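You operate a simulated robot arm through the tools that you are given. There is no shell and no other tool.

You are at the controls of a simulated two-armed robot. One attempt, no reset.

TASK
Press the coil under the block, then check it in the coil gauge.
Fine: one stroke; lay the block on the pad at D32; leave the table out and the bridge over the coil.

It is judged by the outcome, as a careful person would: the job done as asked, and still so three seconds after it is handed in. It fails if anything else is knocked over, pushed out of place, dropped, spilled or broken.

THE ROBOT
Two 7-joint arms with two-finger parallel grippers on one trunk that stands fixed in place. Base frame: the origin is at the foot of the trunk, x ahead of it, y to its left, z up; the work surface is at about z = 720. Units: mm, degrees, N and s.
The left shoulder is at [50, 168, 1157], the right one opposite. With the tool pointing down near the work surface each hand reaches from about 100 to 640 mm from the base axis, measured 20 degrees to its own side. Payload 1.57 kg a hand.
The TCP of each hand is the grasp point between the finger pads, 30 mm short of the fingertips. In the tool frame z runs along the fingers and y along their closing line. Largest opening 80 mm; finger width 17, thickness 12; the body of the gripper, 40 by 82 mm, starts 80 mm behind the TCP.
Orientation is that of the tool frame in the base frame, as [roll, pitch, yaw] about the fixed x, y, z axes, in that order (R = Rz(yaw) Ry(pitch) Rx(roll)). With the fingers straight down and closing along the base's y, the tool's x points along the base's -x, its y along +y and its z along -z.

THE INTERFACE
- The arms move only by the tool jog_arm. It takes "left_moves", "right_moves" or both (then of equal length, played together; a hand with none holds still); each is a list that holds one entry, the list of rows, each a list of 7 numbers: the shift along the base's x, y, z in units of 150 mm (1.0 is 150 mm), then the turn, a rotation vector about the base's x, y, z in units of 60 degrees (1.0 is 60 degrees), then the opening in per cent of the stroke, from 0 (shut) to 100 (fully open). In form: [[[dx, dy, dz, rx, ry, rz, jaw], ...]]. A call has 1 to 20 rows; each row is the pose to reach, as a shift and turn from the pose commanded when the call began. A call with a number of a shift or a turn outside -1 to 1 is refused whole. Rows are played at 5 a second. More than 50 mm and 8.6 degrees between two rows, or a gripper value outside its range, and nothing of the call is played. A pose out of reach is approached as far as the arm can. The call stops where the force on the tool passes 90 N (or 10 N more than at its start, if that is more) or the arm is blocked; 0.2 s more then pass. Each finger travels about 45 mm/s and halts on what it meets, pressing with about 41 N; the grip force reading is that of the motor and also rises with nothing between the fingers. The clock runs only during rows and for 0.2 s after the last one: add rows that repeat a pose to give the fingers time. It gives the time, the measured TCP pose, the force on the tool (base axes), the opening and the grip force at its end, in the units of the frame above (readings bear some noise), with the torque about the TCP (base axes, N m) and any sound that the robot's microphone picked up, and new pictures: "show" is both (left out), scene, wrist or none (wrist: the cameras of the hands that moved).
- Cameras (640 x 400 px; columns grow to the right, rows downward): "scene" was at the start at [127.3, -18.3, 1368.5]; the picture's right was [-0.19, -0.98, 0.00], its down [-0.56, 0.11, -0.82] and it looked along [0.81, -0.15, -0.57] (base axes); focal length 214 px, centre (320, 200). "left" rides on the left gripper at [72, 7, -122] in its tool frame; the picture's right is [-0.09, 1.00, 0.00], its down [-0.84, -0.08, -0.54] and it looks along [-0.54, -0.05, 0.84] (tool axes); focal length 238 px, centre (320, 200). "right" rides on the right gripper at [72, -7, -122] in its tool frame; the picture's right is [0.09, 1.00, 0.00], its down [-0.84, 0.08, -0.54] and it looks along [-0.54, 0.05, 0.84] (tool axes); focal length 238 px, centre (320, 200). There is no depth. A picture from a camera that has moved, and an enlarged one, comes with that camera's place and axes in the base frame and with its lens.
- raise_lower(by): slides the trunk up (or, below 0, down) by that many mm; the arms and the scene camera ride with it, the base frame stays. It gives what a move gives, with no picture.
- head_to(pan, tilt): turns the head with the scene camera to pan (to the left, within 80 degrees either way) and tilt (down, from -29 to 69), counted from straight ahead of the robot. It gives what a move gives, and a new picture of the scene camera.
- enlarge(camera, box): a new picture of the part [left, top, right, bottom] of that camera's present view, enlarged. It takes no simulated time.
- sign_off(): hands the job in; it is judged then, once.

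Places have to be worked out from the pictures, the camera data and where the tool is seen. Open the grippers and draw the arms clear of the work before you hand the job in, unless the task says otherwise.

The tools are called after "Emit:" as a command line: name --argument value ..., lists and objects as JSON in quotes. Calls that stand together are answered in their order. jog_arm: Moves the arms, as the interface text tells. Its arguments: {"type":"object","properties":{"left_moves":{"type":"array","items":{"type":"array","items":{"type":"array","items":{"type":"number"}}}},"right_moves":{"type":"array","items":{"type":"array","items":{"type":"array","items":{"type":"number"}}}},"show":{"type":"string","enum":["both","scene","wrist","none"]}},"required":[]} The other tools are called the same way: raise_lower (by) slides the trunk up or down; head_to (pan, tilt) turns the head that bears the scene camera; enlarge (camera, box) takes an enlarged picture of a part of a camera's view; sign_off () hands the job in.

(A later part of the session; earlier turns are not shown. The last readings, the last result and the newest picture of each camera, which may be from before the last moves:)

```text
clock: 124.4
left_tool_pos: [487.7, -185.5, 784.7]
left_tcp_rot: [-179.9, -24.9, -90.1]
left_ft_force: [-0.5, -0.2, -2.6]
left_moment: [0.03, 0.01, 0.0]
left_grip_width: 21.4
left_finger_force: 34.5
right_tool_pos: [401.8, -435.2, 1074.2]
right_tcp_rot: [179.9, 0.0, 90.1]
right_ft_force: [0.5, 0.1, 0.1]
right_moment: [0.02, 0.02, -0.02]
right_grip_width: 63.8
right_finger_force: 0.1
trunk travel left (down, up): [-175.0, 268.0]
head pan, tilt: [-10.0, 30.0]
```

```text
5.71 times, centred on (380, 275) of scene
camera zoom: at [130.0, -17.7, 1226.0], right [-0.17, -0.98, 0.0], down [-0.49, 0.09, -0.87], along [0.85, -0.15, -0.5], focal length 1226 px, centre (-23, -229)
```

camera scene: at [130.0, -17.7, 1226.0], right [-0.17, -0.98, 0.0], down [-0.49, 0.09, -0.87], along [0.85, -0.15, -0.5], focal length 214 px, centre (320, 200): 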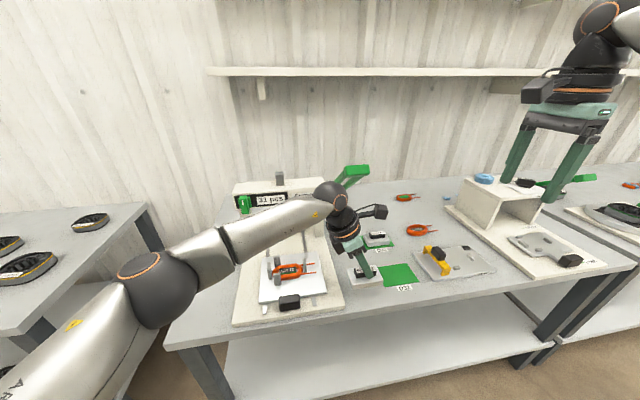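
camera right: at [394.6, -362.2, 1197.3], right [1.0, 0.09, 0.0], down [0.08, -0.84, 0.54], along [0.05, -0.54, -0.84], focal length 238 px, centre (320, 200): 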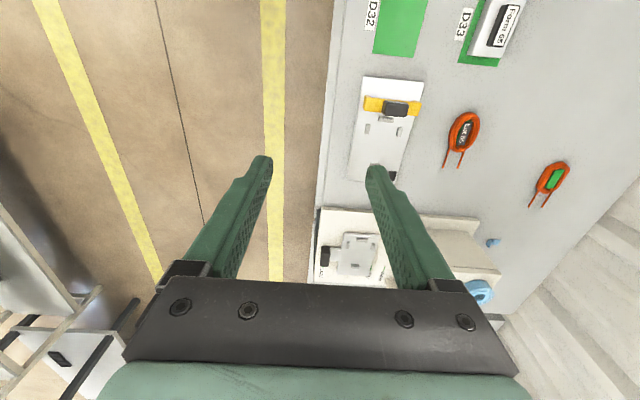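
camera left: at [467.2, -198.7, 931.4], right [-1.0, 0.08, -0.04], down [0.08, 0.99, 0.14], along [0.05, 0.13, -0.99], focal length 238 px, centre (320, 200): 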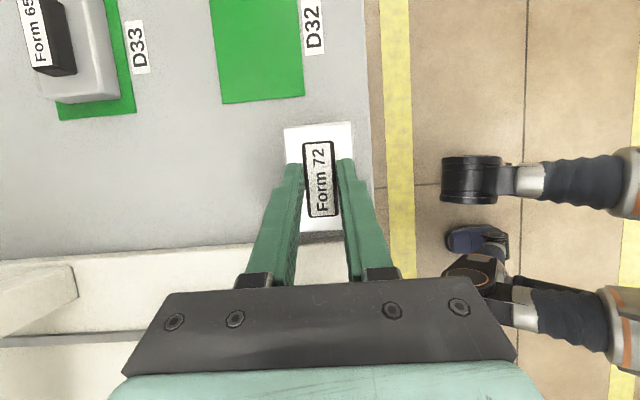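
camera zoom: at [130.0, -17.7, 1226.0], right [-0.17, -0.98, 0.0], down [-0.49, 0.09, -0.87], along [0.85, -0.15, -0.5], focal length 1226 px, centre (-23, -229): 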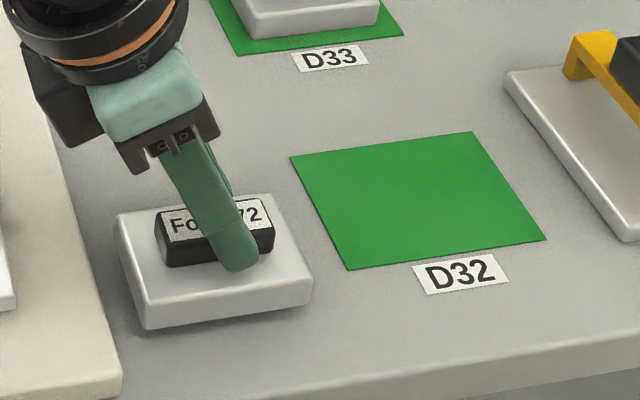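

Still hanging free (2.6 N). I continue down in 1.5 mm rows.

Emit:
jog_arm --left_moves '[[[0, 0, -0.01, 0, 0, 0, 5], [0, 0, -0.02, 0, 0, 0, 5], [0, 0, -0.03, 0, 0, 0, 5], [0, 0, -0.04, 0, 0, 0, 5], [0, 0, -0.05, 0, 0, 0, 5]]]' --show "none"

Emit:
enlarge --camera "scene" --box '[330, 240, 430, 310]'

```text
clock: 125.6
left_tool_pos: [488.8, -184.4, 777.0]
left_tcp_rot: [-180.0, -24.9, -90.1]
left_ft_force: [0.1, -0.9, -2.9]
left_moment: [0.04, 0.02, -0.01]
left_grip_width: 21.3
left_finger_force: 34.6
right_tool_pos: [401.2, -433.8, 1074.7]
right_tcp_rot: [-180.0, 0.1, 90.1]
right_ft_force: [1.1, 0.8, 0.7]
right_moment: [0.03, 0.01, -0.02]
right_grip_width: 64.1
right_finger_force: 0.0
trunk travel left (down, up): [-175.0, 268.0]
head pan, tilt: [-10.0, 30.0]
```

```text
5.71 times, centred on (380, 275) of scene
camera zoom: at [130.0, -17.7, 1226.0], right [-0.17, -0.98, 0.0], down [-0.49, 0.09, -0.87], along [0.85, -0.15, -0.5], focal length 1226 px, centre (-23, -229)
```

zoom: 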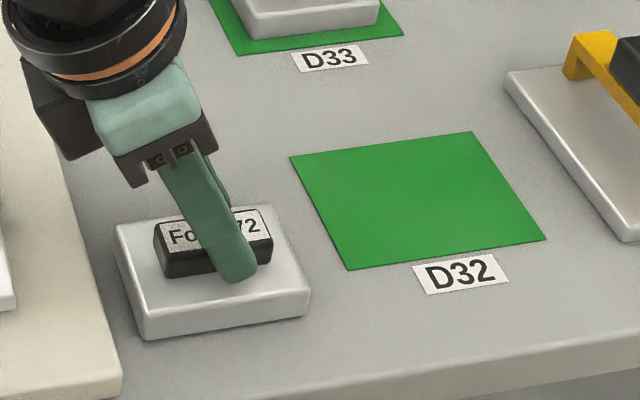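

Still no contact; I continue the same way.

Emit:
jog_arm --left_moves '[[[0, 0, -0.01, 0, 0, 0, 5], [0, 0, -0.02, 0, 0, 0, 5], [0, 0, -0.03, 0, 0, 0, 5], [0, 0, -0.035, 0, 0, 0, 5]]]' --show "none"

Emit:
enlarge --camera "scene" --box '[330, 240, 430, 310]'

```text
clock: 126.6
left_tool_pos: [487.2, -184.7, 775.2]
left_tcp_rot: [-179.7, -25.2, -90.1]
left_ft_force: [-0.8, 5.1, 18.9]
left_moment: [0.38, 0.02, -0.01]
left_grip_width: 21.7
left_finger_force: 33.9
right_tool_pos: [400.4, -433.8, 1076.0]
right_tcp_rot: [180.0, 0.1, 90.0]
right_ft_force: [-0.4, -0.2, -0.3]
right_moment: [-0.01, -0.01, 0.01]
right_grip_width: 64.0
right_finger_force: 0.0
trunk travel left (down, up): [-175.0, 268.0]
head pan, tilt: [-10.0, 30.0]
```

```text
5.71 times, centred on (380, 275) of scene
camera zoom: at [128.3, -16.7, 1226.6], right [-0.17, -0.98, 0.0], down [-0.49, 0.09, -0.87], along [0.85, -0.15, -0.5], focal length 1226 px, centre (-23, -229)
```

zoom: 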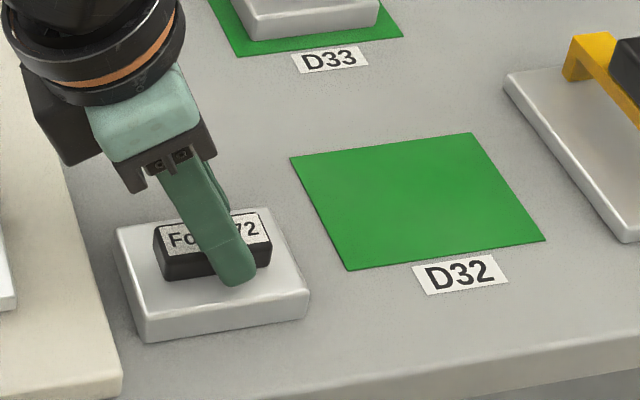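

The block touched down (19 N at z = 775). I ease up 2 mm, open the jaws and withdraw upward.

Emit:
jog_arm --left_moves '[[[0, 0, 0.015, 0, 0, 0, 5], [0, 0, 0.015, 0, 0, 0, 30], [0, 0, 0.015, 0, 0, 0, 42], [0, 0, 0.015, 0, 0, 0, 42], [0, 0, 0.1, 0, 0, 0, 42], [0, 0, 0.25, 0, 0, 0, 42], [0, 0, 0.5, 0, 0, 0, 60], [0, 0.1, 0.75, 0, 0, 0, 60], [0, 0.3, 1.0, 0, 0, 0, 60], [0, 0.5, 1.0, 0, 0, 0, 60]]]' --show "scene"

Emit:
enlarge --camera "scene" --box '[225, 220, 425, 320]'

Emit:
enlarge --camera "scene" --box '[250, 245, 330, 295]'

```text
clock: 128.8
left_tool_pos: [487.1, -108.6, 921.9]
left_tcp_rot: [-179.9, -25.0, -90.0]
left_ft_force: [-0.1, -0.3, 0.4]
left_moment: [-0.02, 0.0, -0.01]
left_grip_width: 48.0
left_finger_force: 0.1
right_tool_pos: [400.8, -435.3, 1075.8]
right_tcp_rot: [179.9, 0.1, 90.1]
right_ft_force: [-0.2, 0.3, 0.7]
right_moment: [-0.01, 0.02, 0.01]
right_grip_width: 64.0
right_finger_force: 0.1
trunk travel left (down, up): [-175.0, 268.0]
head pan, tilt: [-10.0, 30.0]
camera scene: at [129.7, -17.5, 1226.1], right [-0.17, -0.98, 0.0], down [-0.49, 0.09, -0.87], along [0.85, -0.15, -0.5], focal length 214 px, centre (320, 200)
```

scene: 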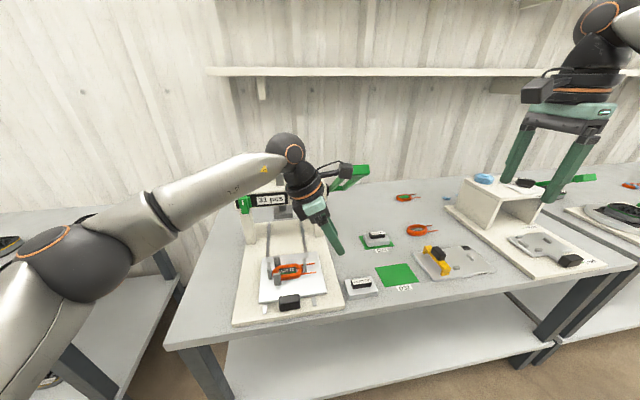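

```text
3.20 times, centred on (325, 270) of scene
camera zoom: at [129.7, -17.5, 1226.1], right [-0.17, -0.98, 0.0], down [-0.49, 0.09, -0.87], along [0.85, -0.15, -0.5], focal length 686 px, centre (304, -24)
```

zoom: 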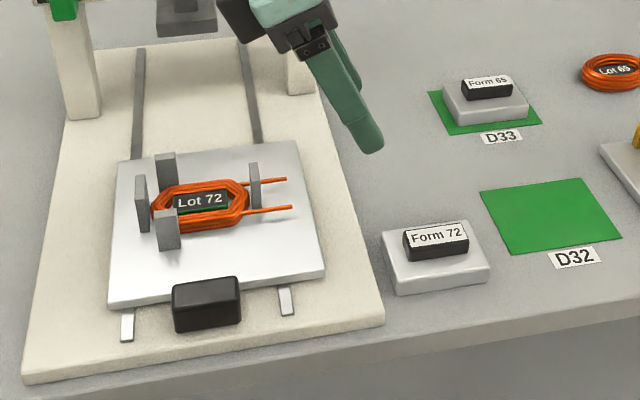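

```text
8.00 times, centred on (290, 270) of scene
camera zoom: at [129.7, -17.5, 1226.1], right [-0.17, -0.98, 0.0], down [-0.49, 0.09, -0.87], along [0.85, -0.15, -0.5], focal length 1716 px, centre (560, -360)
```

zoom: 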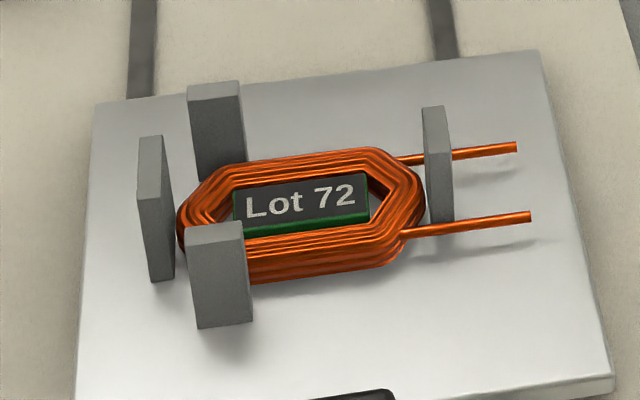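

The block stands cleanly at M and the coil is fully visible. I move the left hand back over to the left, and bring the right hand over, tilted 20 degrees the other way so its wrist stays clear of the lever.

Emit:
jog_arm --left_moves '[[[-0.1, 0.25, 0, 0, 0, 0, 60], [-0.2, 0.5, 0, 0, 0, 0, 60], [-0.3, 0.75, 0, 0, 0, 0, 60], [-0.4, 1.0, 0, 0, 0, 0, 60], [-0.4, 1.0, 0, 0, 0, 0, 60], [-0.4, 1.0, 0, 0, 0, 0, 60], [-0.4, 1.0, 0, 0, 0, 0, 60]]]' --right_moves '[[[0.05, 0.1, -0.15, 0.08, 0, 0, 50], [0.15, 0.25, -0.3, 0.17, 0, 0, 42], [0.3, 0.4, -0.45, 0.25, 0, 0, 42], [0.45, 0.55, -0.6, 0.333, 0, 0, 42], [0.57, 0.7, -0.75, 0.333, 0, 0, 42], [0.57, 0.85, -0.85, 0.333, 0, 0, 42], [0.57, 0.95, -0.9, 0.333, 0, 0, 42]]]' --show "both"

```text
clock: 130.4
left_tool_pos: [428.2, 40.5, 922.9]
left_tcp_rot: [-179.9, -25.0, -90.1]
left_ft_force: [-0.6, 0.0, 0.0]
left_moment: [0.0, 0.0, 0.04]
left_grip_width: 47.9
left_finger_force: 0.0
right_tool_pos: [485.7, -292.0, 939.6]
right_tcp_rot: [180.0, -20.0, 90.0]
right_ft_force: [0.5, -0.1, -0.9]
right_moment: [-0.02, -0.03, 0.01]
right_grip_width: 33.8
right_finger_force: 0.1
trunk travel left (down, up): [-175.0, 268.0]
head pan, tilt: [-10.0, 30.0]
camera scene: at [129.7, -17.5, 1226.1], right [-0.17, -0.98, 0.0], down [-0.49, 0.09, -0.87], along [0.85, -0.15, -0.5], focal length 214 px, centre (320, 200)
camera right: at [479.9, -266.1, 1078.8], right [1.0, 0.09, 0.03], down [0.08, -0.97, 0.22], along [0.05, -0.22, -0.97], focal length 238 px, centre (320, 200)
camera left: at [420.9, 26.6, 1062.0], right [-1.0, 0.08, -0.04], down [0.08, 0.99, 0.14], along [0.05, 0.13, -0.99], focal length 238 px, centre (320, 200)
```

scene: 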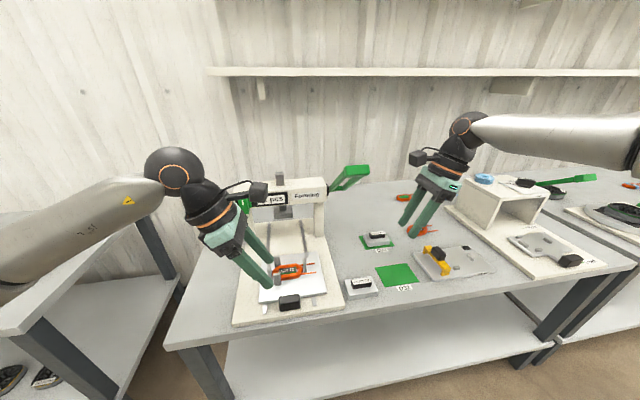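
right: 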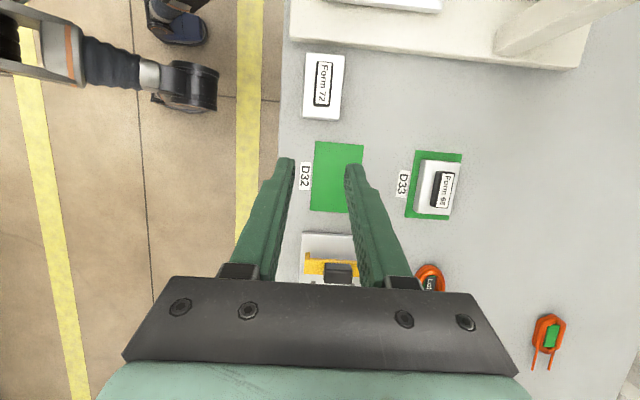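
left: 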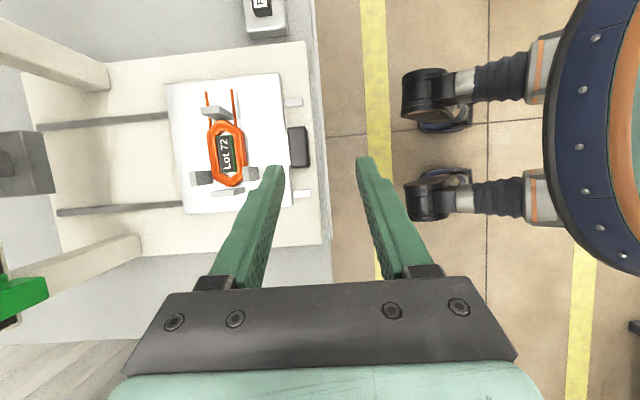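

Both cameras agree the knob stands at (487.4, -191). I move the right hand above it with jaws at 33 mm.

Emit:
jog_arm --right_moves '[[[0.012, 0.15, -0.1, 0, 0, 0, 42], [0.012, 0.3, -0.2, 0, 0, 0, 42], [0.012, 0.45, -0.3, 0, 0, 0, 42], [0.012, 0.605, -0.4, 0, 0, 0, 42], [0.012, 0.605, -0.6, 0, 0, 0, 42], [0.012, 0.605, -0.8, 0, 0, 0, 42], [0.012, 0.605, -0.8, 0, 0, 0, 42]]]' --show "both"

```text
clock: 132.0
left_tool_pos: [428.0, 40.1, 923.0]
left_tcp_rot: [-179.9, -24.9, -90.0]
left_ft_force: [0.6, 0.3, -0.4]
left_moment: [0.03, -0.01, -0.02]
left_grip_width: 47.8
left_finger_force: 0.1
right_tool_pos: [489.8, -202.7, 819.4]
right_tcp_rot: [180.0, -20.0, 90.0]
right_ft_force: [0.1, -0.6, 0.3]
right_moment: [-0.01, 0.02, 0.01]
right_grip_width: 33.6
right_finger_force: 0.0
trunk travel left (down, up): [-175.0, 268.0]
head pan, tilt: [-10.0, 30.0]
camera scene: at [129.8, -17.6, 1226.1], right [-0.17, -0.98, 0.0], down [-0.49, 0.09, -0.87], along [0.85, -0.15, -0.5], focal length 214 px, centre (320, 200)
camera right: at [481.7, -175.5, 959.3], right [1.0, 0.09, 0.03], down [0.08, -0.97, 0.22], along [0.05, -0.22, -0.97], focal length 238 px, centre (320, 200)
```

scene: 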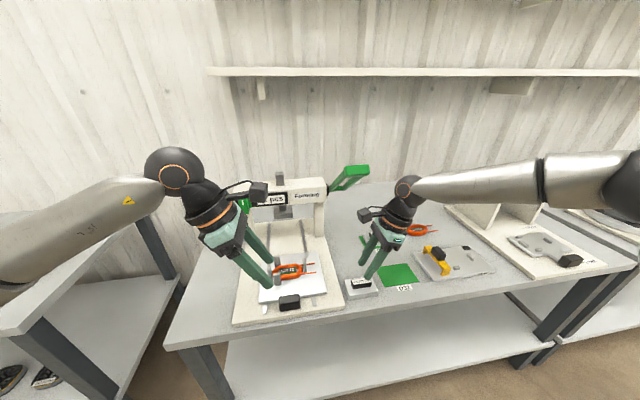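
right: 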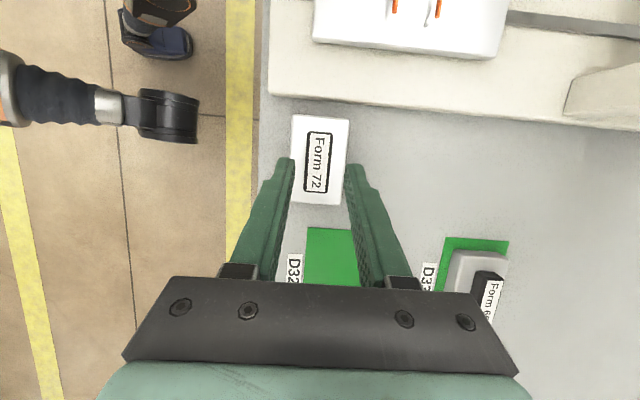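

The fingers are aligned with the knob. I descend to z = 773 and close on it.

Emit:
jog_arm --right_moves '[[[0, 0, -0.1, 0, 0, 0, 42], [0, 0, -0.2, 0, 0, 0, 42], [0, 0, -0.26, 0, 0, 0, 42], [0, 0, -0.3, 0, 0, 0, 42], [0, 0, -0.3, 0, 0, 0, 42], [0, 0, -0.3, 0, 0, 0, 15], [0, 0, -0.3, 0, 0, 0, 8], [0, 0, -0.3, 0, 0, 0, 8], [0, 0, -0.3, 0, 0, 0, 8]]]' --show "both"

```text
clock: 134.0
left_tool_pos: [429.7, 40.4, 922.2]
left_tcp_rot: [-179.9, -25.1, -90.1]
left_ft_force: [-1.0, -0.1, 0.3]
left_moment: [-0.01, -0.03, 0.01]
left_grip_width: 47.9
left_finger_force: 0.1
right_tool_pos: [489.3, -201.8, 773.9]
right_tcp_rot: [180.0, -20.0, 90.1]
right_ft_force: [-0.4, 0.5, -0.9]
right_moment: [0.07, -0.03, 0.02]
right_grip_width: 21.4
right_finger_force: 34.4
trunk travel left (down, up): [-175.0, 268.0]
head pan, tilt: [-10.0, 30.0]
camera scene: at [129.8, -17.6, 1226.0], right [-0.17, -0.98, 0.0], down [-0.49, 0.09, -0.87], along [0.85, -0.15, -0.5], focal length 214 px, centre (320, 200)
camera right: at [482.0, -175.7, 913.8], right [1.0, 0.09, 0.03], down [0.08, -0.97, 0.22], along [0.05, -0.22, -0.97], focal length 238 px, centre (320, 200)
```

scene: 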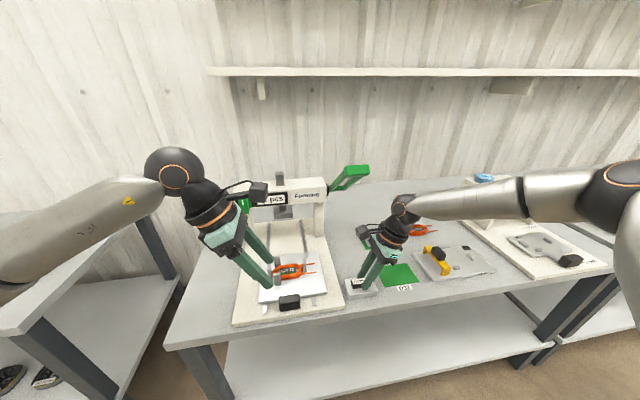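
right: 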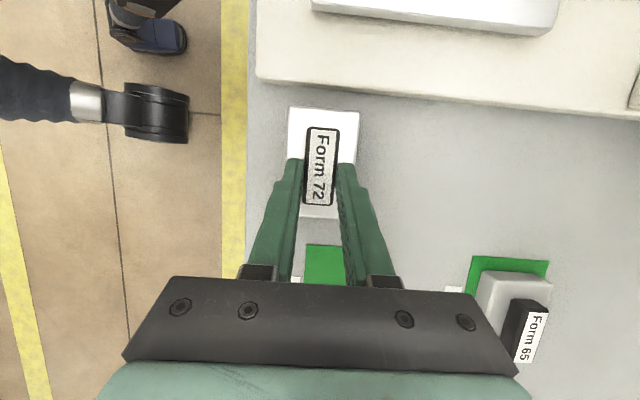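

The knob is held (21.4 mm, 34 N). I lift 40 mm and carry the block over D32 (centre about (520, -315)).

Emit:
jog_arm --right_moves '[[[0, 0, 0.05, 0, 0, 0, 5], [0, 0, 0.15, 0, 0, 0, 5], [0, 0, 0.27, 0, 0, 0, 5], [0.05, -0.2, 0.27, 0, 0, 0, 5], [0.1, -0.4, 0.27, 0, 0, 0, 5], [0.16, -0.6, 0.27, 0, 0, 0, 5], [0.2, -0.75, 0.27, 0, 0, 0, 5], [0.21, -0.827, 0.27, 0, 0, 0, 5], [0.21, -0.827, 0.27, 0, 0, 0, 5]]]' --show "both"

Emit:
enlarge --camera "scene" --box '[350, 220, 470, 300]'

```text
clock: 136.0
left_tool_pos: [429.0, 40.0, 922.0]
left_tcp_rot: [-179.8, -25.0, -90.2]
left_ft_force: [-0.1, -0.4, -0.8]
left_moment: [0.02, -0.01, 0.0]
left_grip_width: 48.0
left_finger_force: 0.1
right_tool_pos: [521.4, -326.1, 814.9]
right_tcp_rot: [-180.0, -20.0, 90.1]
right_ft_force: [0.2, 0.2, -3.6]
right_moment: [-0.02, -0.01, 0.02]
right_grip_width: 21.5
right_finger_force: 34.6
trunk travel left (down, up): [-175.0, 268.0]
head pan, tilt: [-10.0, 30.0]
camera scene: at [130.0, -17.8, 1226.0], right [-0.17, -0.98, 0.0], down [-0.49, 0.09, -0.87], along [0.85, -0.15, -0.5], focal length 214 px, centre (320, 200)
camera right: at [513.8, -299.8, 954.5], right [1.0, 0.09, 0.03], down [0.08, -0.97, 0.22], along [0.05, -0.22, -0.97], focal length 238 px, centre (320, 200)
```

scene: 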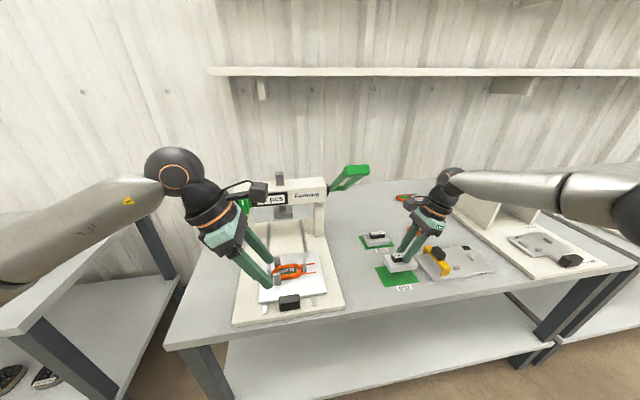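
right: 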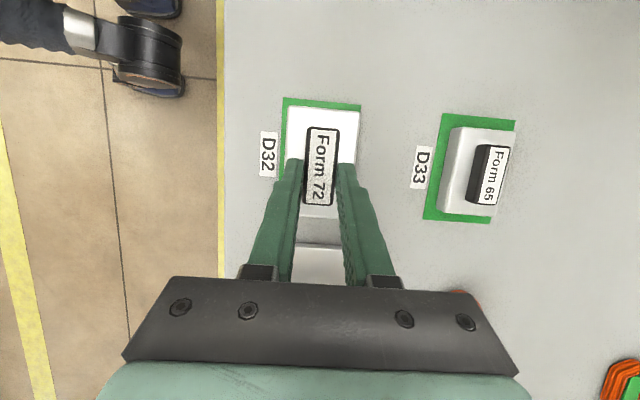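

```text
5.00 times, centred on (410, 260) of scene
camera zoom: at [130.0, -17.8, 1226.0], right [-0.17, -0.98, 0.0], down [-0.49, 0.09, -0.87], along [0.85, -0.15, -0.5], focal length 1072 px, centre (-130, -100)
```

zoom: 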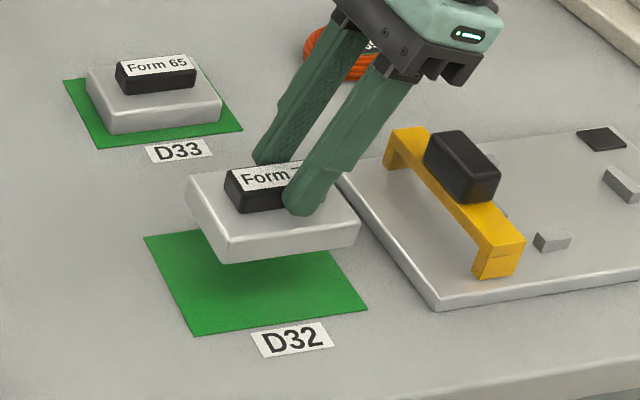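

The block is over D32 with even margins. I lower it, finishing in small steps to feel the touch.

Emit:
jog_arm --right_moves '[[[0, 0, -0.08, 0, 0, 0, 5], [0, 0, -0.16, 0, 0, 0, 5], [0, 0, -0.22, 0, 0, 0, 5], [0, 0, -0.245, 0, 0, 0, 5], [0, 0, -0.255, 0, 0, 0, 5], [0, 0, -0.265, 0, 0, 0, 5], [0, 0, -0.27, 0, 0, 0, 5]]]' --show "wrist"

Emit:
enlarge --camera "scene" --box '[350, 220, 470, 300]'

```text
clock: 137.6
left_tool_pos: [428.6, 39.0, 923.2]
left_tcp_rot: [-179.9, -25.0, -90.2]
left_ft_force: [0.5, -0.5, 0.6]
left_moment: [-0.01, -0.03, -0.02]
left_grip_width: 48.2
left_finger_force: 0.0
right_tool_pos: [520.8, -326.1, 774.1]
right_tcp_rot: [179.9, -20.0, 90.0]
right_ft_force: [0.4, -0.3, -2.0]
right_moment: [0.01, 0.01, 0.03]
right_grip_width: 21.3
right_finger_force: 34.2
trunk travel left (down, up): [-175.0, 268.0]
head pan, tilt: [-10.0, 30.0]
camera right: at [514.2, -299.7, 913.9], right [1.0, 0.09, 0.03], down [0.08, -0.97, 0.22], along [0.05, -0.22, -0.97], focal length 238 px, centre (320, 200)
```

right: 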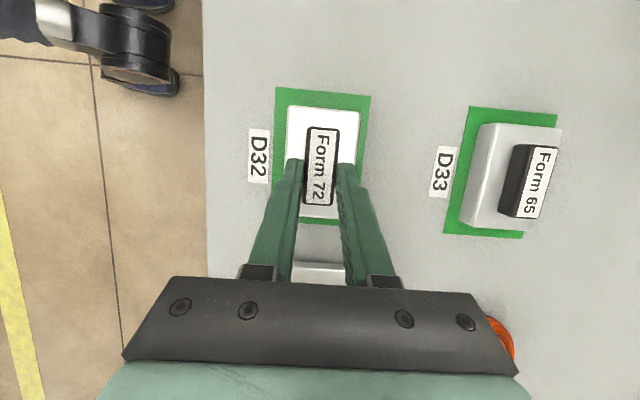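

```text
5.00 times, centred on (410, 260) of scene
camera zoom: at [130.0, -17.7, 1226.0], right [-0.17, -0.98, 0.0], down [-0.49, 0.09, -0.87], along [0.85, -0.15, -0.5], focal length 1072 px, centre (-130, -100)
```

zoom: 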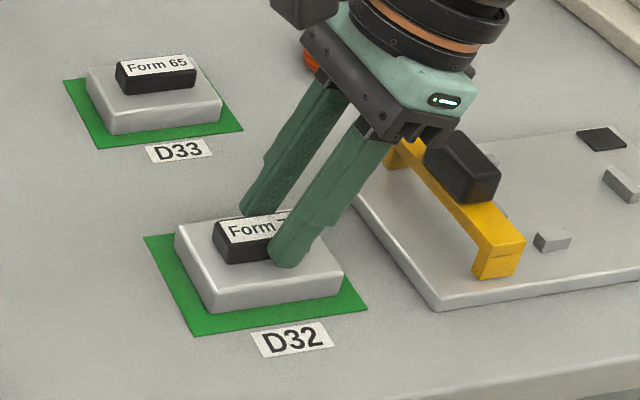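

Nearly down, centred on the pad. I lower another 2 mm to seat it, then ease off and open.

Emit:
jog_arm --right_moves '[[[0, 0, -0.008, 0, 0, 0, 5], [0, 0, -0.014, 0, 0, 0, 5], [0, 0, -0.014, 0, 0, 0, 5]]]' --show "none"

```text
clock: 138.4
left_tool_pos: [428.6, 40.5, 923.5]
left_tcp_rot: [-179.8, -25.0, -90.1]
left_ft_force: [-0.2, -0.1, 0.3]
left_moment: [0.03, 0.04, 0.01]
left_grip_width: 48.0
left_finger_force: 0.1
right_tool_pos: [520.5, -326.3, 773.8]
right_tcp_rot: [179.8, -19.9, 90.0]
right_ft_force: [-2.2, -5.0, 10.5]
right_moment: [-0.14, 0.2, 0.03]
right_grip_width: 21.4
right_finger_force: 34.7
trunk travel left (down, up): [-175.0, 268.0]
head pan, tilt: [-10.0, 30.0]
```

The block is seated on the pad (10 N). I open and rise clear.

Emit:
jog_arm --right_moves '[[[0, 0, 0.008, 0, 0, 0, 5], [0, 0, 0.008, 0, 0, 0, 30], [0, 0, 0.008, 0, 0, 0, 42], [0, 0, 0.008, 0, 0, 0, 42], [0, 0, 0.1, 0, 0, 0, 42], [0, 0, 0.25, 0, 0, 0, 42], [0, 0, 0.5, 0, 0, 0, 42], [0, 0, 0.75, 0, 0, 0, 50], [0, 0, 1.0, 0, 0, 0, 50]]]' --show "both"

Emit:
enlarge --camera "right" --box '[230, 80, 480, 290]'

```text
clock: 140.4
left_tool_pos: [429.3, 40.6, 922.6]
left_tcp_rot: [-179.9, -25.0, -90.1]
left_ft_force: [-0.1, 0.5, -0.4]
left_moment: [-0.01, 0.0, 0.0]
left_grip_width: 48.0
left_finger_force: 0.0
right_tool_pos: [520.4, -325.5, 924.3]
right_tcp_rot: [179.9, -20.0, 90.0]
right_ft_force: [-0.1, 0.3, -0.1]
right_moment: [-0.02, 0.03, -0.02]
right_grip_width: 40.0
right_finger_force: 0.1
trunk travel left (down, up): [-175.0, 268.0]
head pan, tilt: [-10.0, 30.0]
camera scene: at [129.7, -17.5, 1226.1], right [-0.17, -0.98, 0.0], down [-0.49, 0.09, -0.87], along [0.85, -0.15, -0.5], focal length 214 px, centre (320, 200)
camera right: at [513.9, -299.0, 1063.3], right [1.0, 0.09, 0.03], down [0.08, -0.97, 0.22], along [0.05, -0.22, -0.97], focal length 238 px, centre (320, 200)
```

scene: 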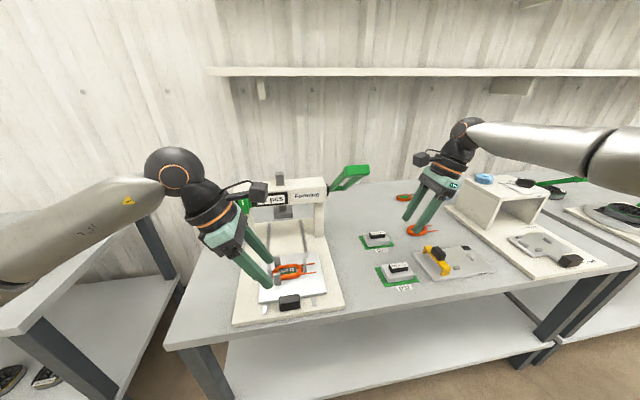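
right: 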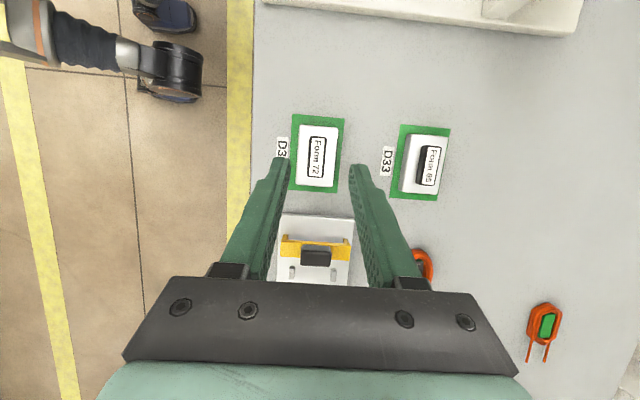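

```text
1.90 times, centred on (355, 185) of right
camera zoom: at [513.9, -299.0, 1063.3], right [1.0, 0.09, 0.03], down [0.08, -0.97, 0.22], along [0.05, -0.22, -0.97], focal length 454 px, centre (253, 229)
```

zoom: 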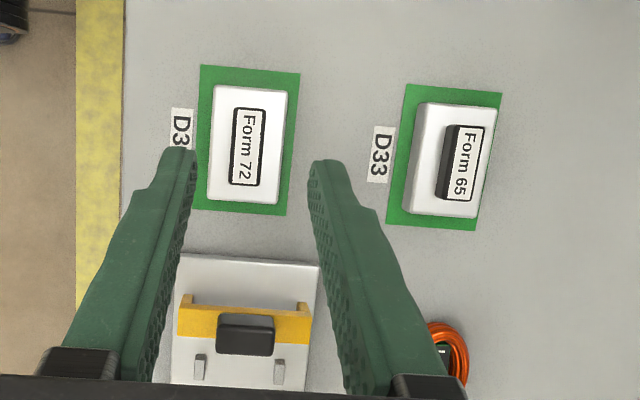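

The block sits squarely on D32. While the right hand is free I test that it can reach the gauge nest in this same 20 degree tilt, in the air.

Emit:
jog_arm --right_moves '[[[0, -0.2, 0, 0, 0, 0, 50], [0.02, -0.4, 0, 0, 0, 0, 50], [0.04, -0.6, 0, 0, 0, 0, 50], [0.06, -0.8, 0, 0, 0, 0, 50], [0.07, -1.0, 0, 0, 0, 0, 50]]]' --show "none"

Emit:
jog_arm --right_moves '[[[0, -0.15, -0.1, 0, 0, 0, 50], [0, -0.3, -0.25, 0, 0, 0, 50], [0, -0.34, -0.5, 0, 0, 0, 50], [0, -0.34, -0.6, 0, 0, 0, 50], [0, -0.34, -0.6, 0, 0, 0, 50]]]' --show "both"

```text
clock: 141.6
left_tool_pos: [428.4, 39.6, 921.7]
left_tcp_rot: [-179.9, -25.0, -90.1]
left_ft_force: [0.1, -1.2, 0.0]
left_moment: [0.0, -0.01, -0.02]
left_grip_width: 47.6
left_finger_force: 0.1
right_tool_pos: [529.9, -463.7, 922.5]
right_tcp_rot: [179.8, -19.9, 90.0]
right_ft_force: [0.6, -0.2, -0.1]
right_moment: [0.02, 0.01, 0.0]
right_grip_width: 40.1
right_finger_force: 0.1
right hand out of reach, approached as far as the arm can: row 5
trunk travel left (down, up): [-175.0, 268.0]
head pan, tilt: [-10.0, 30.0]
```

```text
clock: 142.8
left_tool_pos: [429.2, 40.1, 922.1]
left_tcp_rot: [-179.9, -25.0, -90.0]
left_ft_force: [-0.6, 0.2, -0.7]
left_moment: [0.02, 0.0, -0.02]
left_grip_width: 48.0
left_finger_force: 0.0
right_tool_pos: [503.9, -498.7, 842.1]
right_tcp_rot: [179.9, -19.9, 90.0]
right_ft_force: [-0.5, 0.8, -0.2]
right_moment: [0.0, 0.02, 0.01]
right_grip_width: 39.9
right_finger_force: 0.0
right hand out of reach, approached as far as the arm can: row 1, 2, 3, 4, 5
trunk travel left (down, up): [-175.0, 268.0]
head pan, tilt: [-10.0, 30.0]
camera scene: at [129.8, -17.5, 1226.1], right [-0.17, -0.98, 0.0], down [-0.49, 0.09, -0.87], along [0.85, -0.15, -0.5], focal length 214 px, centre (320, 200)
camera right: at [496.8, -472.7, 981.4], right [1.0, 0.09, 0.03], down [0.08, -0.97, 0.23], along [0.05, -0.22, -0.97], focal length 238 px, centre (320, 200)
```

scene: 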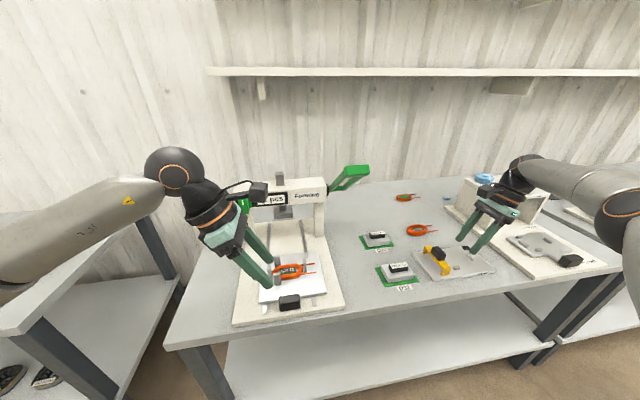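
right: 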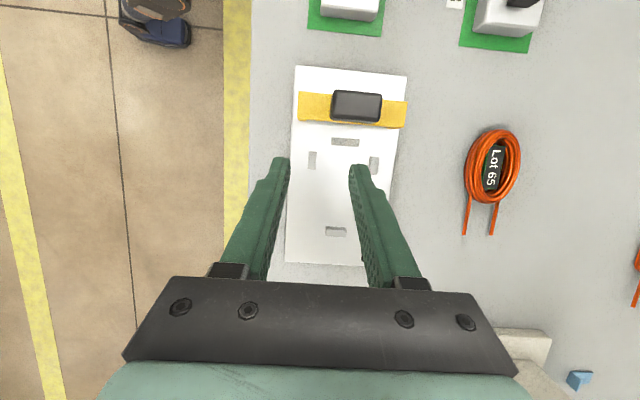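

With tilt the gauge is about 30 mm out of reach, so I test the right hand upright (no tilt) there.

Emit:
jog_arm --right_moves '[[[0, 0, 0, -0.08, 0, 0, 50], [0, 0, 0, -0.17, 0, 0, 50], [0, 0, 0, -0.25, 0, 0, 50], [0, 0, 0, -0.333, 0, 0, 50], [0.08, -0.05, 0, -0.333, 0, 0, 50], [0.17, -0.1, 0, -0.333, 0, 0, 50], [0.18, -0.14, 0, -0.333, 0, 0, 50], [0.18, -0.14, 0, -0.333, 0, 0, 50]]]' --show "both"

Emit:
enlarge --camera "right" --box '[270, 60, 410, 200]'

```text
clock: 144.6
left_tool_pos: [428.3, 41.1, 923.5]
left_tcp_rot: [-179.9, -25.1, -90.0]
left_ft_force: [-0.5, 0.7, -0.9]
left_moment: [0.01, -0.04, 0.01]
left_grip_width: 47.7
left_finger_force: 0.1
right_tool_pos: [531.5, -521.2, 842.8]
right_tcp_rot: [-180.0, 0.1, 90.0]
right_ft_force: [-0.6, -0.2, -0.1]
right_moment: [0.03, -0.01, 0.01]
right_grip_width: 40.1
right_finger_force: 0.0
trunk travel left (down, up): [-175.0, 268.0]
head pan, tilt: [-10.0, 30.0]
camera scene: at [129.8, -17.6, 1226.1], right [-0.17, -0.98, 0.0], down [-0.49, 0.09, -0.87], along [0.85, -0.15, -0.5], focal length 214 px, centre (320, 200)
camera right: at [524.3, -447.8, 964.5], right [1.0, 0.09, 0.0], down [0.08, -0.84, 0.54], along [0.05, -0.54, -0.84], focal length 238 px, centre (320, 200)
```

scene: 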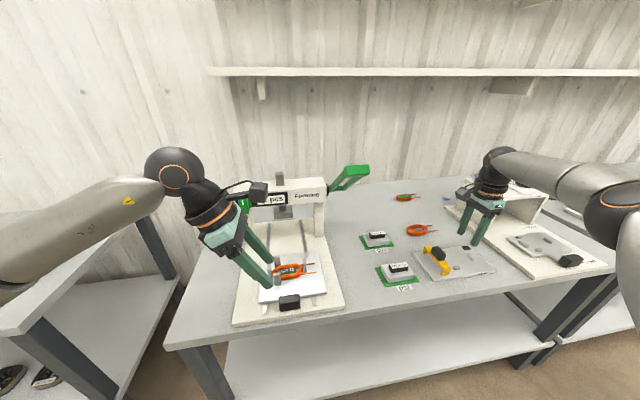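
right: 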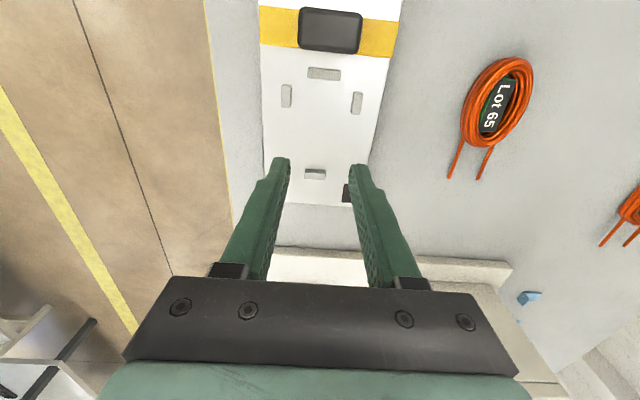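

```text
2.86 times, centred on (340, 130) of right
camera zoom: at [524.3, -447.8, 964.5], right [1.0, 0.09, 0.0], down [0.08, -0.84, 0.54], along [0.05, -0.54, -0.84], focal length 681 px, centre (263, 400)
```

zoom: 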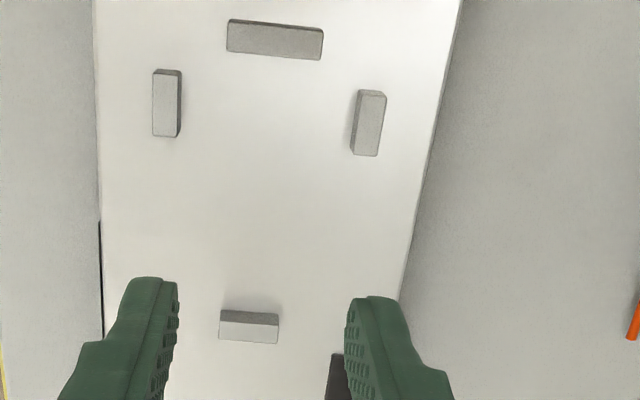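

Upright, the right hand reaches the gauge nest: centre about (529.6, -513.6), matching the press nest's peg pattern. Now I bring the left hand over the coil for a top view.

Emit:
jog_arm --left_moves '[[[0.2, -0.05, 0, 0, 0, 0, 75], [0.4, -0.1, 0, 0, 0, 0, 75], [0.6, -0.15, -0.05, 0, 0, 0, 75], [0.8, -0.17, -0.15, 0, 0, 0, 75], [0.8, -0.17, -0.15, 0, 0, 0, 75]]]' --show "wrist"

Emit:
enlarge --camera "left" --box '[260, 80, 380, 230]'

```text
clock: 145.8
left_tool_pos: [548.5, 15.0, 901.3]
left_tcp_rot: [-179.9, -25.0, -90.1]
left_ft_force: [0.0, 0.5, -0.1]
left_moment: [0.0, -0.03, -0.02]
left_grip_width: 59.9
left_finger_force: 0.0
right_tool_pos: [531.2, -520.3, 843.1]
right_tcp_rot: [179.9, 0.1, 89.9]
right_ft_force: [-0.6, 0.2, -0.6]
right_moment: [-0.01, -0.02, 0.0]
right_grip_width: 40.1
right_finger_force: 0.0
trunk travel left (down, up): [-175.0, 268.0]
head pan, tilt: [-10.0, 30.0]
camera left: at [540.4, 0.7, 1039.6], right [-1.0, 0.08, -0.04], down [0.08, 0.99, 0.14], along [0.05, 0.13, -0.99], focal length 238 px, centre (320, 200)
```

left: 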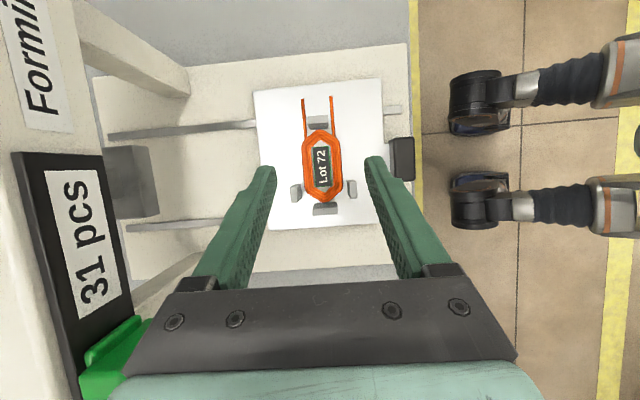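

```text
2.67 times, centred on (320, 155) of left
camera zoom: at [540.4, 0.7, 1039.6], right [-1.0, 0.08, -0.04], down [0.08, 0.99, 0.14], along [0.05, 0.13, -0.99], focal length 636 px, centre (320, 320)
```

zoom: 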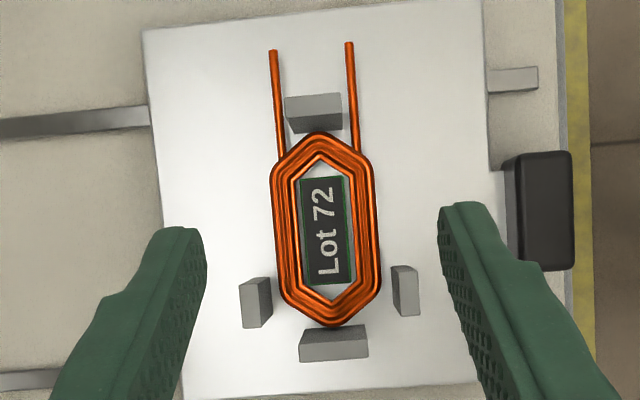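

The coil is centred at (548.6, 0.2), about 45 mm wide with straight sides from y = -29 to +25. I open to 54 mm and descend so the fingers pass either side, slightly toward -y of the side pegs.

Emit:
jog_arm --left_moves '[[[0, -0.05, -0.1, 0, 0, 0, 67], [0, -0.095, -0.25, 0, 0, 0, 67], [0, -0.095, -0.4, 0, 0, 0, 67], [0, -0.095, -0.52, 0, 0, 0, 67], [0, -0.095, -0.6, 0, 0, 0, 67], [0, -0.095, -0.6, 0, 0, 0, 67]]]' --show "wrist"

Emit:
enlarge --camera "left" --box '[240, 60, 400, 260]'

Emit:
enlarge --camera "scene" --box '[235, 220, 335, 300]'

```text
clock: 147.2
left_tool_pos: [547.8, 1.1, 808.2]
left_tcp_rot: [-179.9, -25.1, -90.1]
left_ft_force: [0.6, 0.2, 0.1]
left_moment: [-0.02, 0.0, 0.0]
left_grip_width: 53.7
left_finger_force: 0.1
right_tool_pos: [531.6, -519.0, 842.3]
right_tcp_rot: [179.9, 0.0, 90.0]
right_ft_force: [-0.7, 0.3, 0.0]
right_moment: [-0.06, -0.02, -0.01]
right_grip_width: 39.7
right_finger_force: 0.1
trunk travel left (down, up): [-175.0, 268.0]
head pan, tilt: [-10.0, 30.0]
camera left: at [540.8, -13.4, 948.2], right [-1.0, 0.08, -0.04], down [0.08, 0.99, 0.14], along [0.05, 0.13, -0.99], focal length 238 px, centre (320, 200)
```

left: 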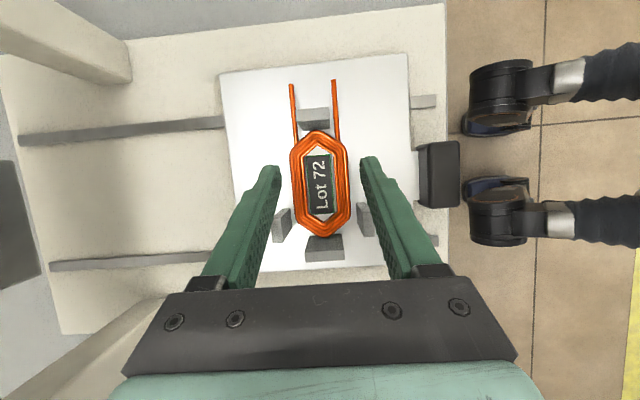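

```text
2.00 times, centred on (320, 160) of left
camera zoom: at [540.8, -13.4, 948.2], right [-1.0, 0.08, -0.04], down [0.08, 0.99, 0.14], along [0.05, 0.13, -0.99], focal length 477 px, centre (320, 280)
```

zoom: 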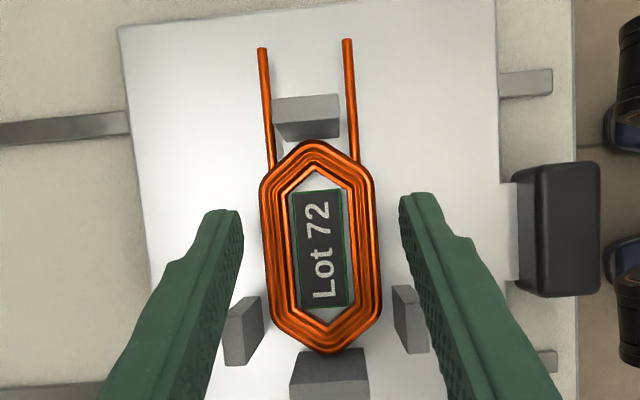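

```text
5.00 times, centred on (285, 260) of scene
camera zoom: at [129.8, -17.6, 1226.1], right [-0.17, -0.98, 0.0], down [-0.49, 0.09, -0.87], along [0.85, -0.15, -0.5], focal length 1072 px, centre (495, -100)
```

zoom: 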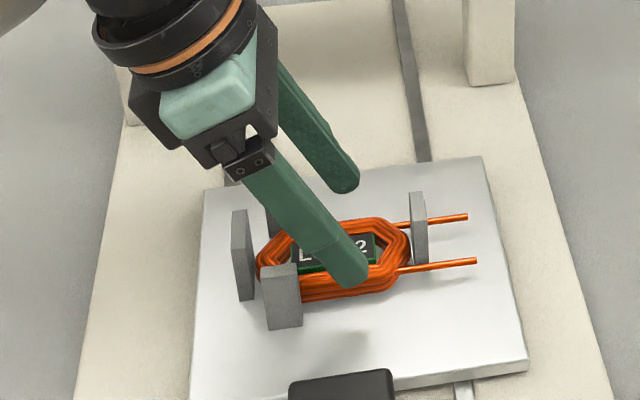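

The fingers are evenly spaced either side of the coil and clear of the pegs. I descend the last 15 mm in small steps, watching for touch on the plate.

Emit:
jog_arm --left_moves '[[[0, 0, -0.04, 0, 0, 0, 67], [0, 0, -0.075, 0, 0, 0, 67], [0, 0, -0.085, 0, 0, 0, 67], [0, 0, -0.095, 0, 0, 0, 67], [0, 0, -0.1, 0, 0, 0, 67], [0, 0, -0.1, 0, 0, 0, 67]]]' --show "wrist"

Emit:
enlarge --camera "scene" --box '[255, 240, 325, 290]'

```text
clock: 148.6
left_tool_pos: [547.8, 0.0, 795.0]
left_tcp_rot: [-179.9, -24.9, -90.2]
left_ft_force: [-0.4, -0.1, 0.4]
left_moment: [-0.03, -0.03, -0.01]
left_grip_width: 53.4
left_finger_force: 0.2
right_tool_pos: [531.2, -519.7, 842.1]
right_tcp_rot: [180.0, 0.1, 90.0]
right_ft_force: [0.3, 0.2, -0.3]
right_moment: [-0.01, -0.01, 0.0]
right_grip_width: 39.9
right_finger_force: 0.1
trunk travel left (down, up): [-175.0, 268.0]
head pan, tilt: [-10.0, 30.0]
camera left: at [540.5, -13.4, 933.6], right [-1.0, 0.08, -0.04], down [0.08, 0.99, 0.14], along [0.05, 0.13, -0.99], focal length 238 px, centre (320, 200)
```

left: 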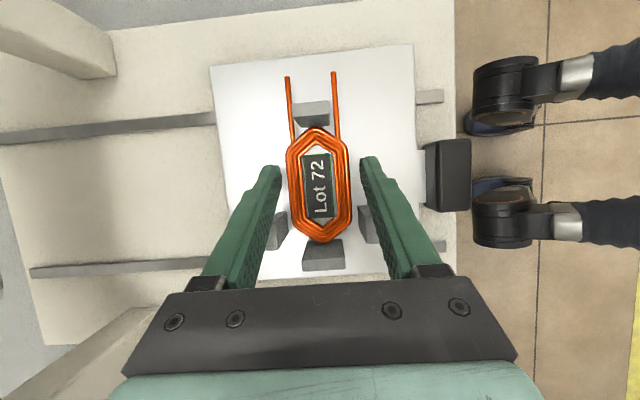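

```text
8.00 times, centred on (290, 265) of scene
camera zoom: at [129.8, -17.6, 1226.1], right [-0.17, -0.98, 0.0], down [-0.49, 0.09, -0.87], along [0.85, -0.15, -0.5], focal length 1716 px, centre (560, -320)
```

zoom: 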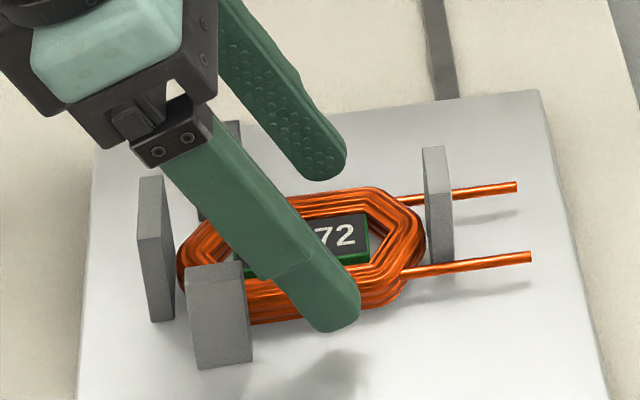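

No contact yet. I lower in 1 mm rows a little more to get the fingertips down beside the coil.

Emit:
jog_arm --left_moves '[[[0, 0, -0.007, 0, 0, 0, 67], [0, 0, -0.014, 0, 0, 0, 67], [0, 0, -0.02, 0, 0, 0, 67], [0, 0, -0.02, 0, 0, 0, 67]]]' --show "none"

Emit:
enlarge --camera "scene" --box '[255, 240, 325, 290]'

```text
clock: 149.6
left_tool_pos: [548.9, -0.7, 790.4]
left_tcp_rot: [-179.9, -25.1, -90.1]
left_ft_force: [-0.3, -0.6, -0.8]
left_moment: [-0.01, 0.01, -0.01]
left_grip_width: 53.8
left_finger_force: 0.1
right_tool_pos: [530.9, -520.1, 841.1]
right_tcp_rot: [179.9, 0.0, 90.0]
right_ft_force: [-0.4, 0.7, -1.1]
right_moment: [-0.01, -0.01, 0.0]
right_grip_width: 40.1
right_finger_force: 0.0
trunk travel left (down, up): [-175.0, 268.0]
head pan, tilt: [-10.0, 30.0]
```

```text
8.00 times, centred on (290, 265) of scene
camera zoom: at [129.8, -17.6, 1226.1], right [-0.17, -0.98, 0.0], down [-0.49, 0.09, -0.87], along [0.85, -0.15, -0.5], focal length 1716 px, centre (560, -320)
```

zoom: 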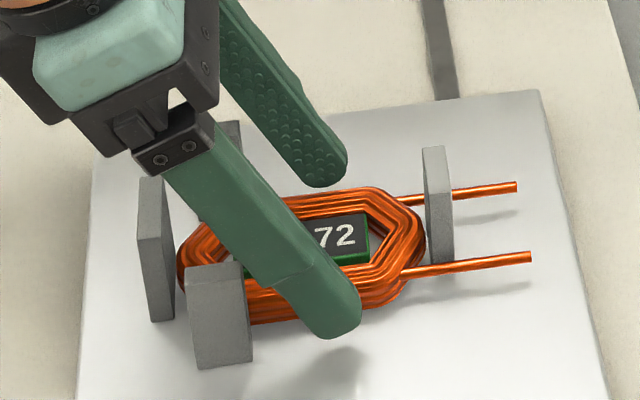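

Still free, so the plate is lower than I took it. I keep stepping down.

Emit:
jog_arm --left_moves '[[[0, 0, -0.01, 0, 0, 0, 67], [0, 0, -0.02, 0, 0, 0, 67], [0, 0, -0.03, 0, 0, 0, 67], [0, 0, -0.03, 0, 0, 0, 67]]]' --show "none"

Emit:
enlarge --camera "scene" --box '[255, 240, 325, 290]'

```text
clock: 150.6
left_tool_pos: [547.3, 0.6, 786.9]
left_tcp_rot: [-179.9, -25.0, -90.2]
left_ft_force: [0.3, 0.0, -0.6]
left_moment: [0.01, -0.02, 0.0]
left_grip_width: 53.4
left_finger_force: 0.0
right_tool_pos: [531.4, -519.7, 842.0]
right_tcp_rot: [179.9, 0.0, 90.0]
right_ft_force: [-0.6, 0.5, 0.2]
right_moment: [0.03, 0.02, -0.01]
right_grip_width: 40.1
right_finger_force: 0.1
trunk travel left (down, up): [-175.0, 268.0]
head pan, tilt: [-10.0, 30.0]
```

```text
8.00 times, centred on (290, 265) of scene
camera zoom: at [129.8, -17.6, 1226.1], right [-0.17, -0.98, 0.0], down [-0.49, 0.09, -0.87], along [0.85, -0.15, -0.5], focal length 1716 px, centre (560, -320)
```

zoom: 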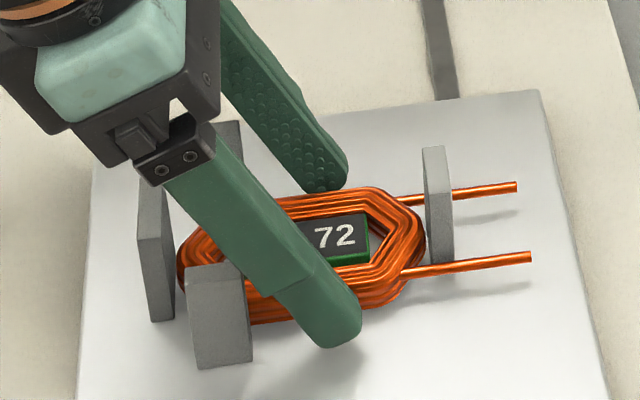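

The tips are now a few millimetres above the plate, well beside the coil. I close gently on the coil's straight sides.

Emit:
jog_arm --left_moves '[[[0, 0, 0, 0, 0, 0, 58], [0, 0, 0, 0, 0, 0, 52], [0, 0, 0, 0, 0, 0, 48], [0, 0, 0, 0, 0, 0, 48], [0, 0, 0, 0, 0, 0, 48]]]' --show "wrist"

Emit:
enlarge --camera "scene" --box '[255, 240, 325, 290]'

```text
clock: 151.8
left_tool_pos: [548.5, -0.1, 786.7]
left_tcp_rot: [-179.9, -24.9, -90.1]
left_ft_force: [-1.2, -1.0, 0.4]
left_moment: [-0.02, 0.02, 0.02]
left_grip_width: 49.0
left_finger_force: 40.5
right_tool_pos: [531.1, -519.9, 842.4]
right_tcp_rot: [179.8, 0.0, 90.0]
right_ft_force: [0.0, 0.3, 0.0]
right_moment: [0.04, -0.02, 0.02]
right_grip_width: 40.0
right_finger_force: 0.1
trunk travel left (down, up): [-175.0, 268.0]
head pan, tilt: [-10.0, 30.0]
camera left: at [540.7, -13.3, 926.0], right [-1.0, 0.08, -0.04], down [0.08, 0.99, 0.14], along [0.05, 0.13, -0.99], focal length 238 px, centre (320, 200)
```

left: 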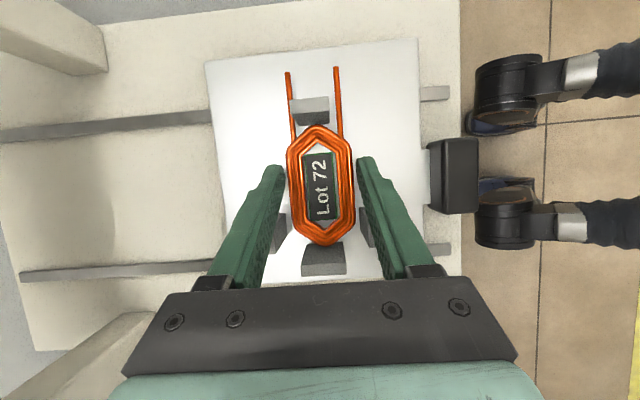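

```text
8.00 times, centred on (290, 265) of scene
camera zoom: at [129.8, -17.6, 1226.1], right [-0.17, -0.98, 0.0], down [-0.49, 0.09, -0.87], along [0.85, -0.15, -0.5], focal length 1716 px, centre (560, -320)
```

zoom: 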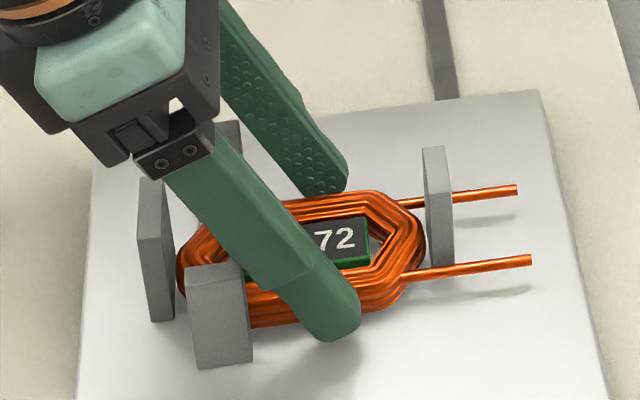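

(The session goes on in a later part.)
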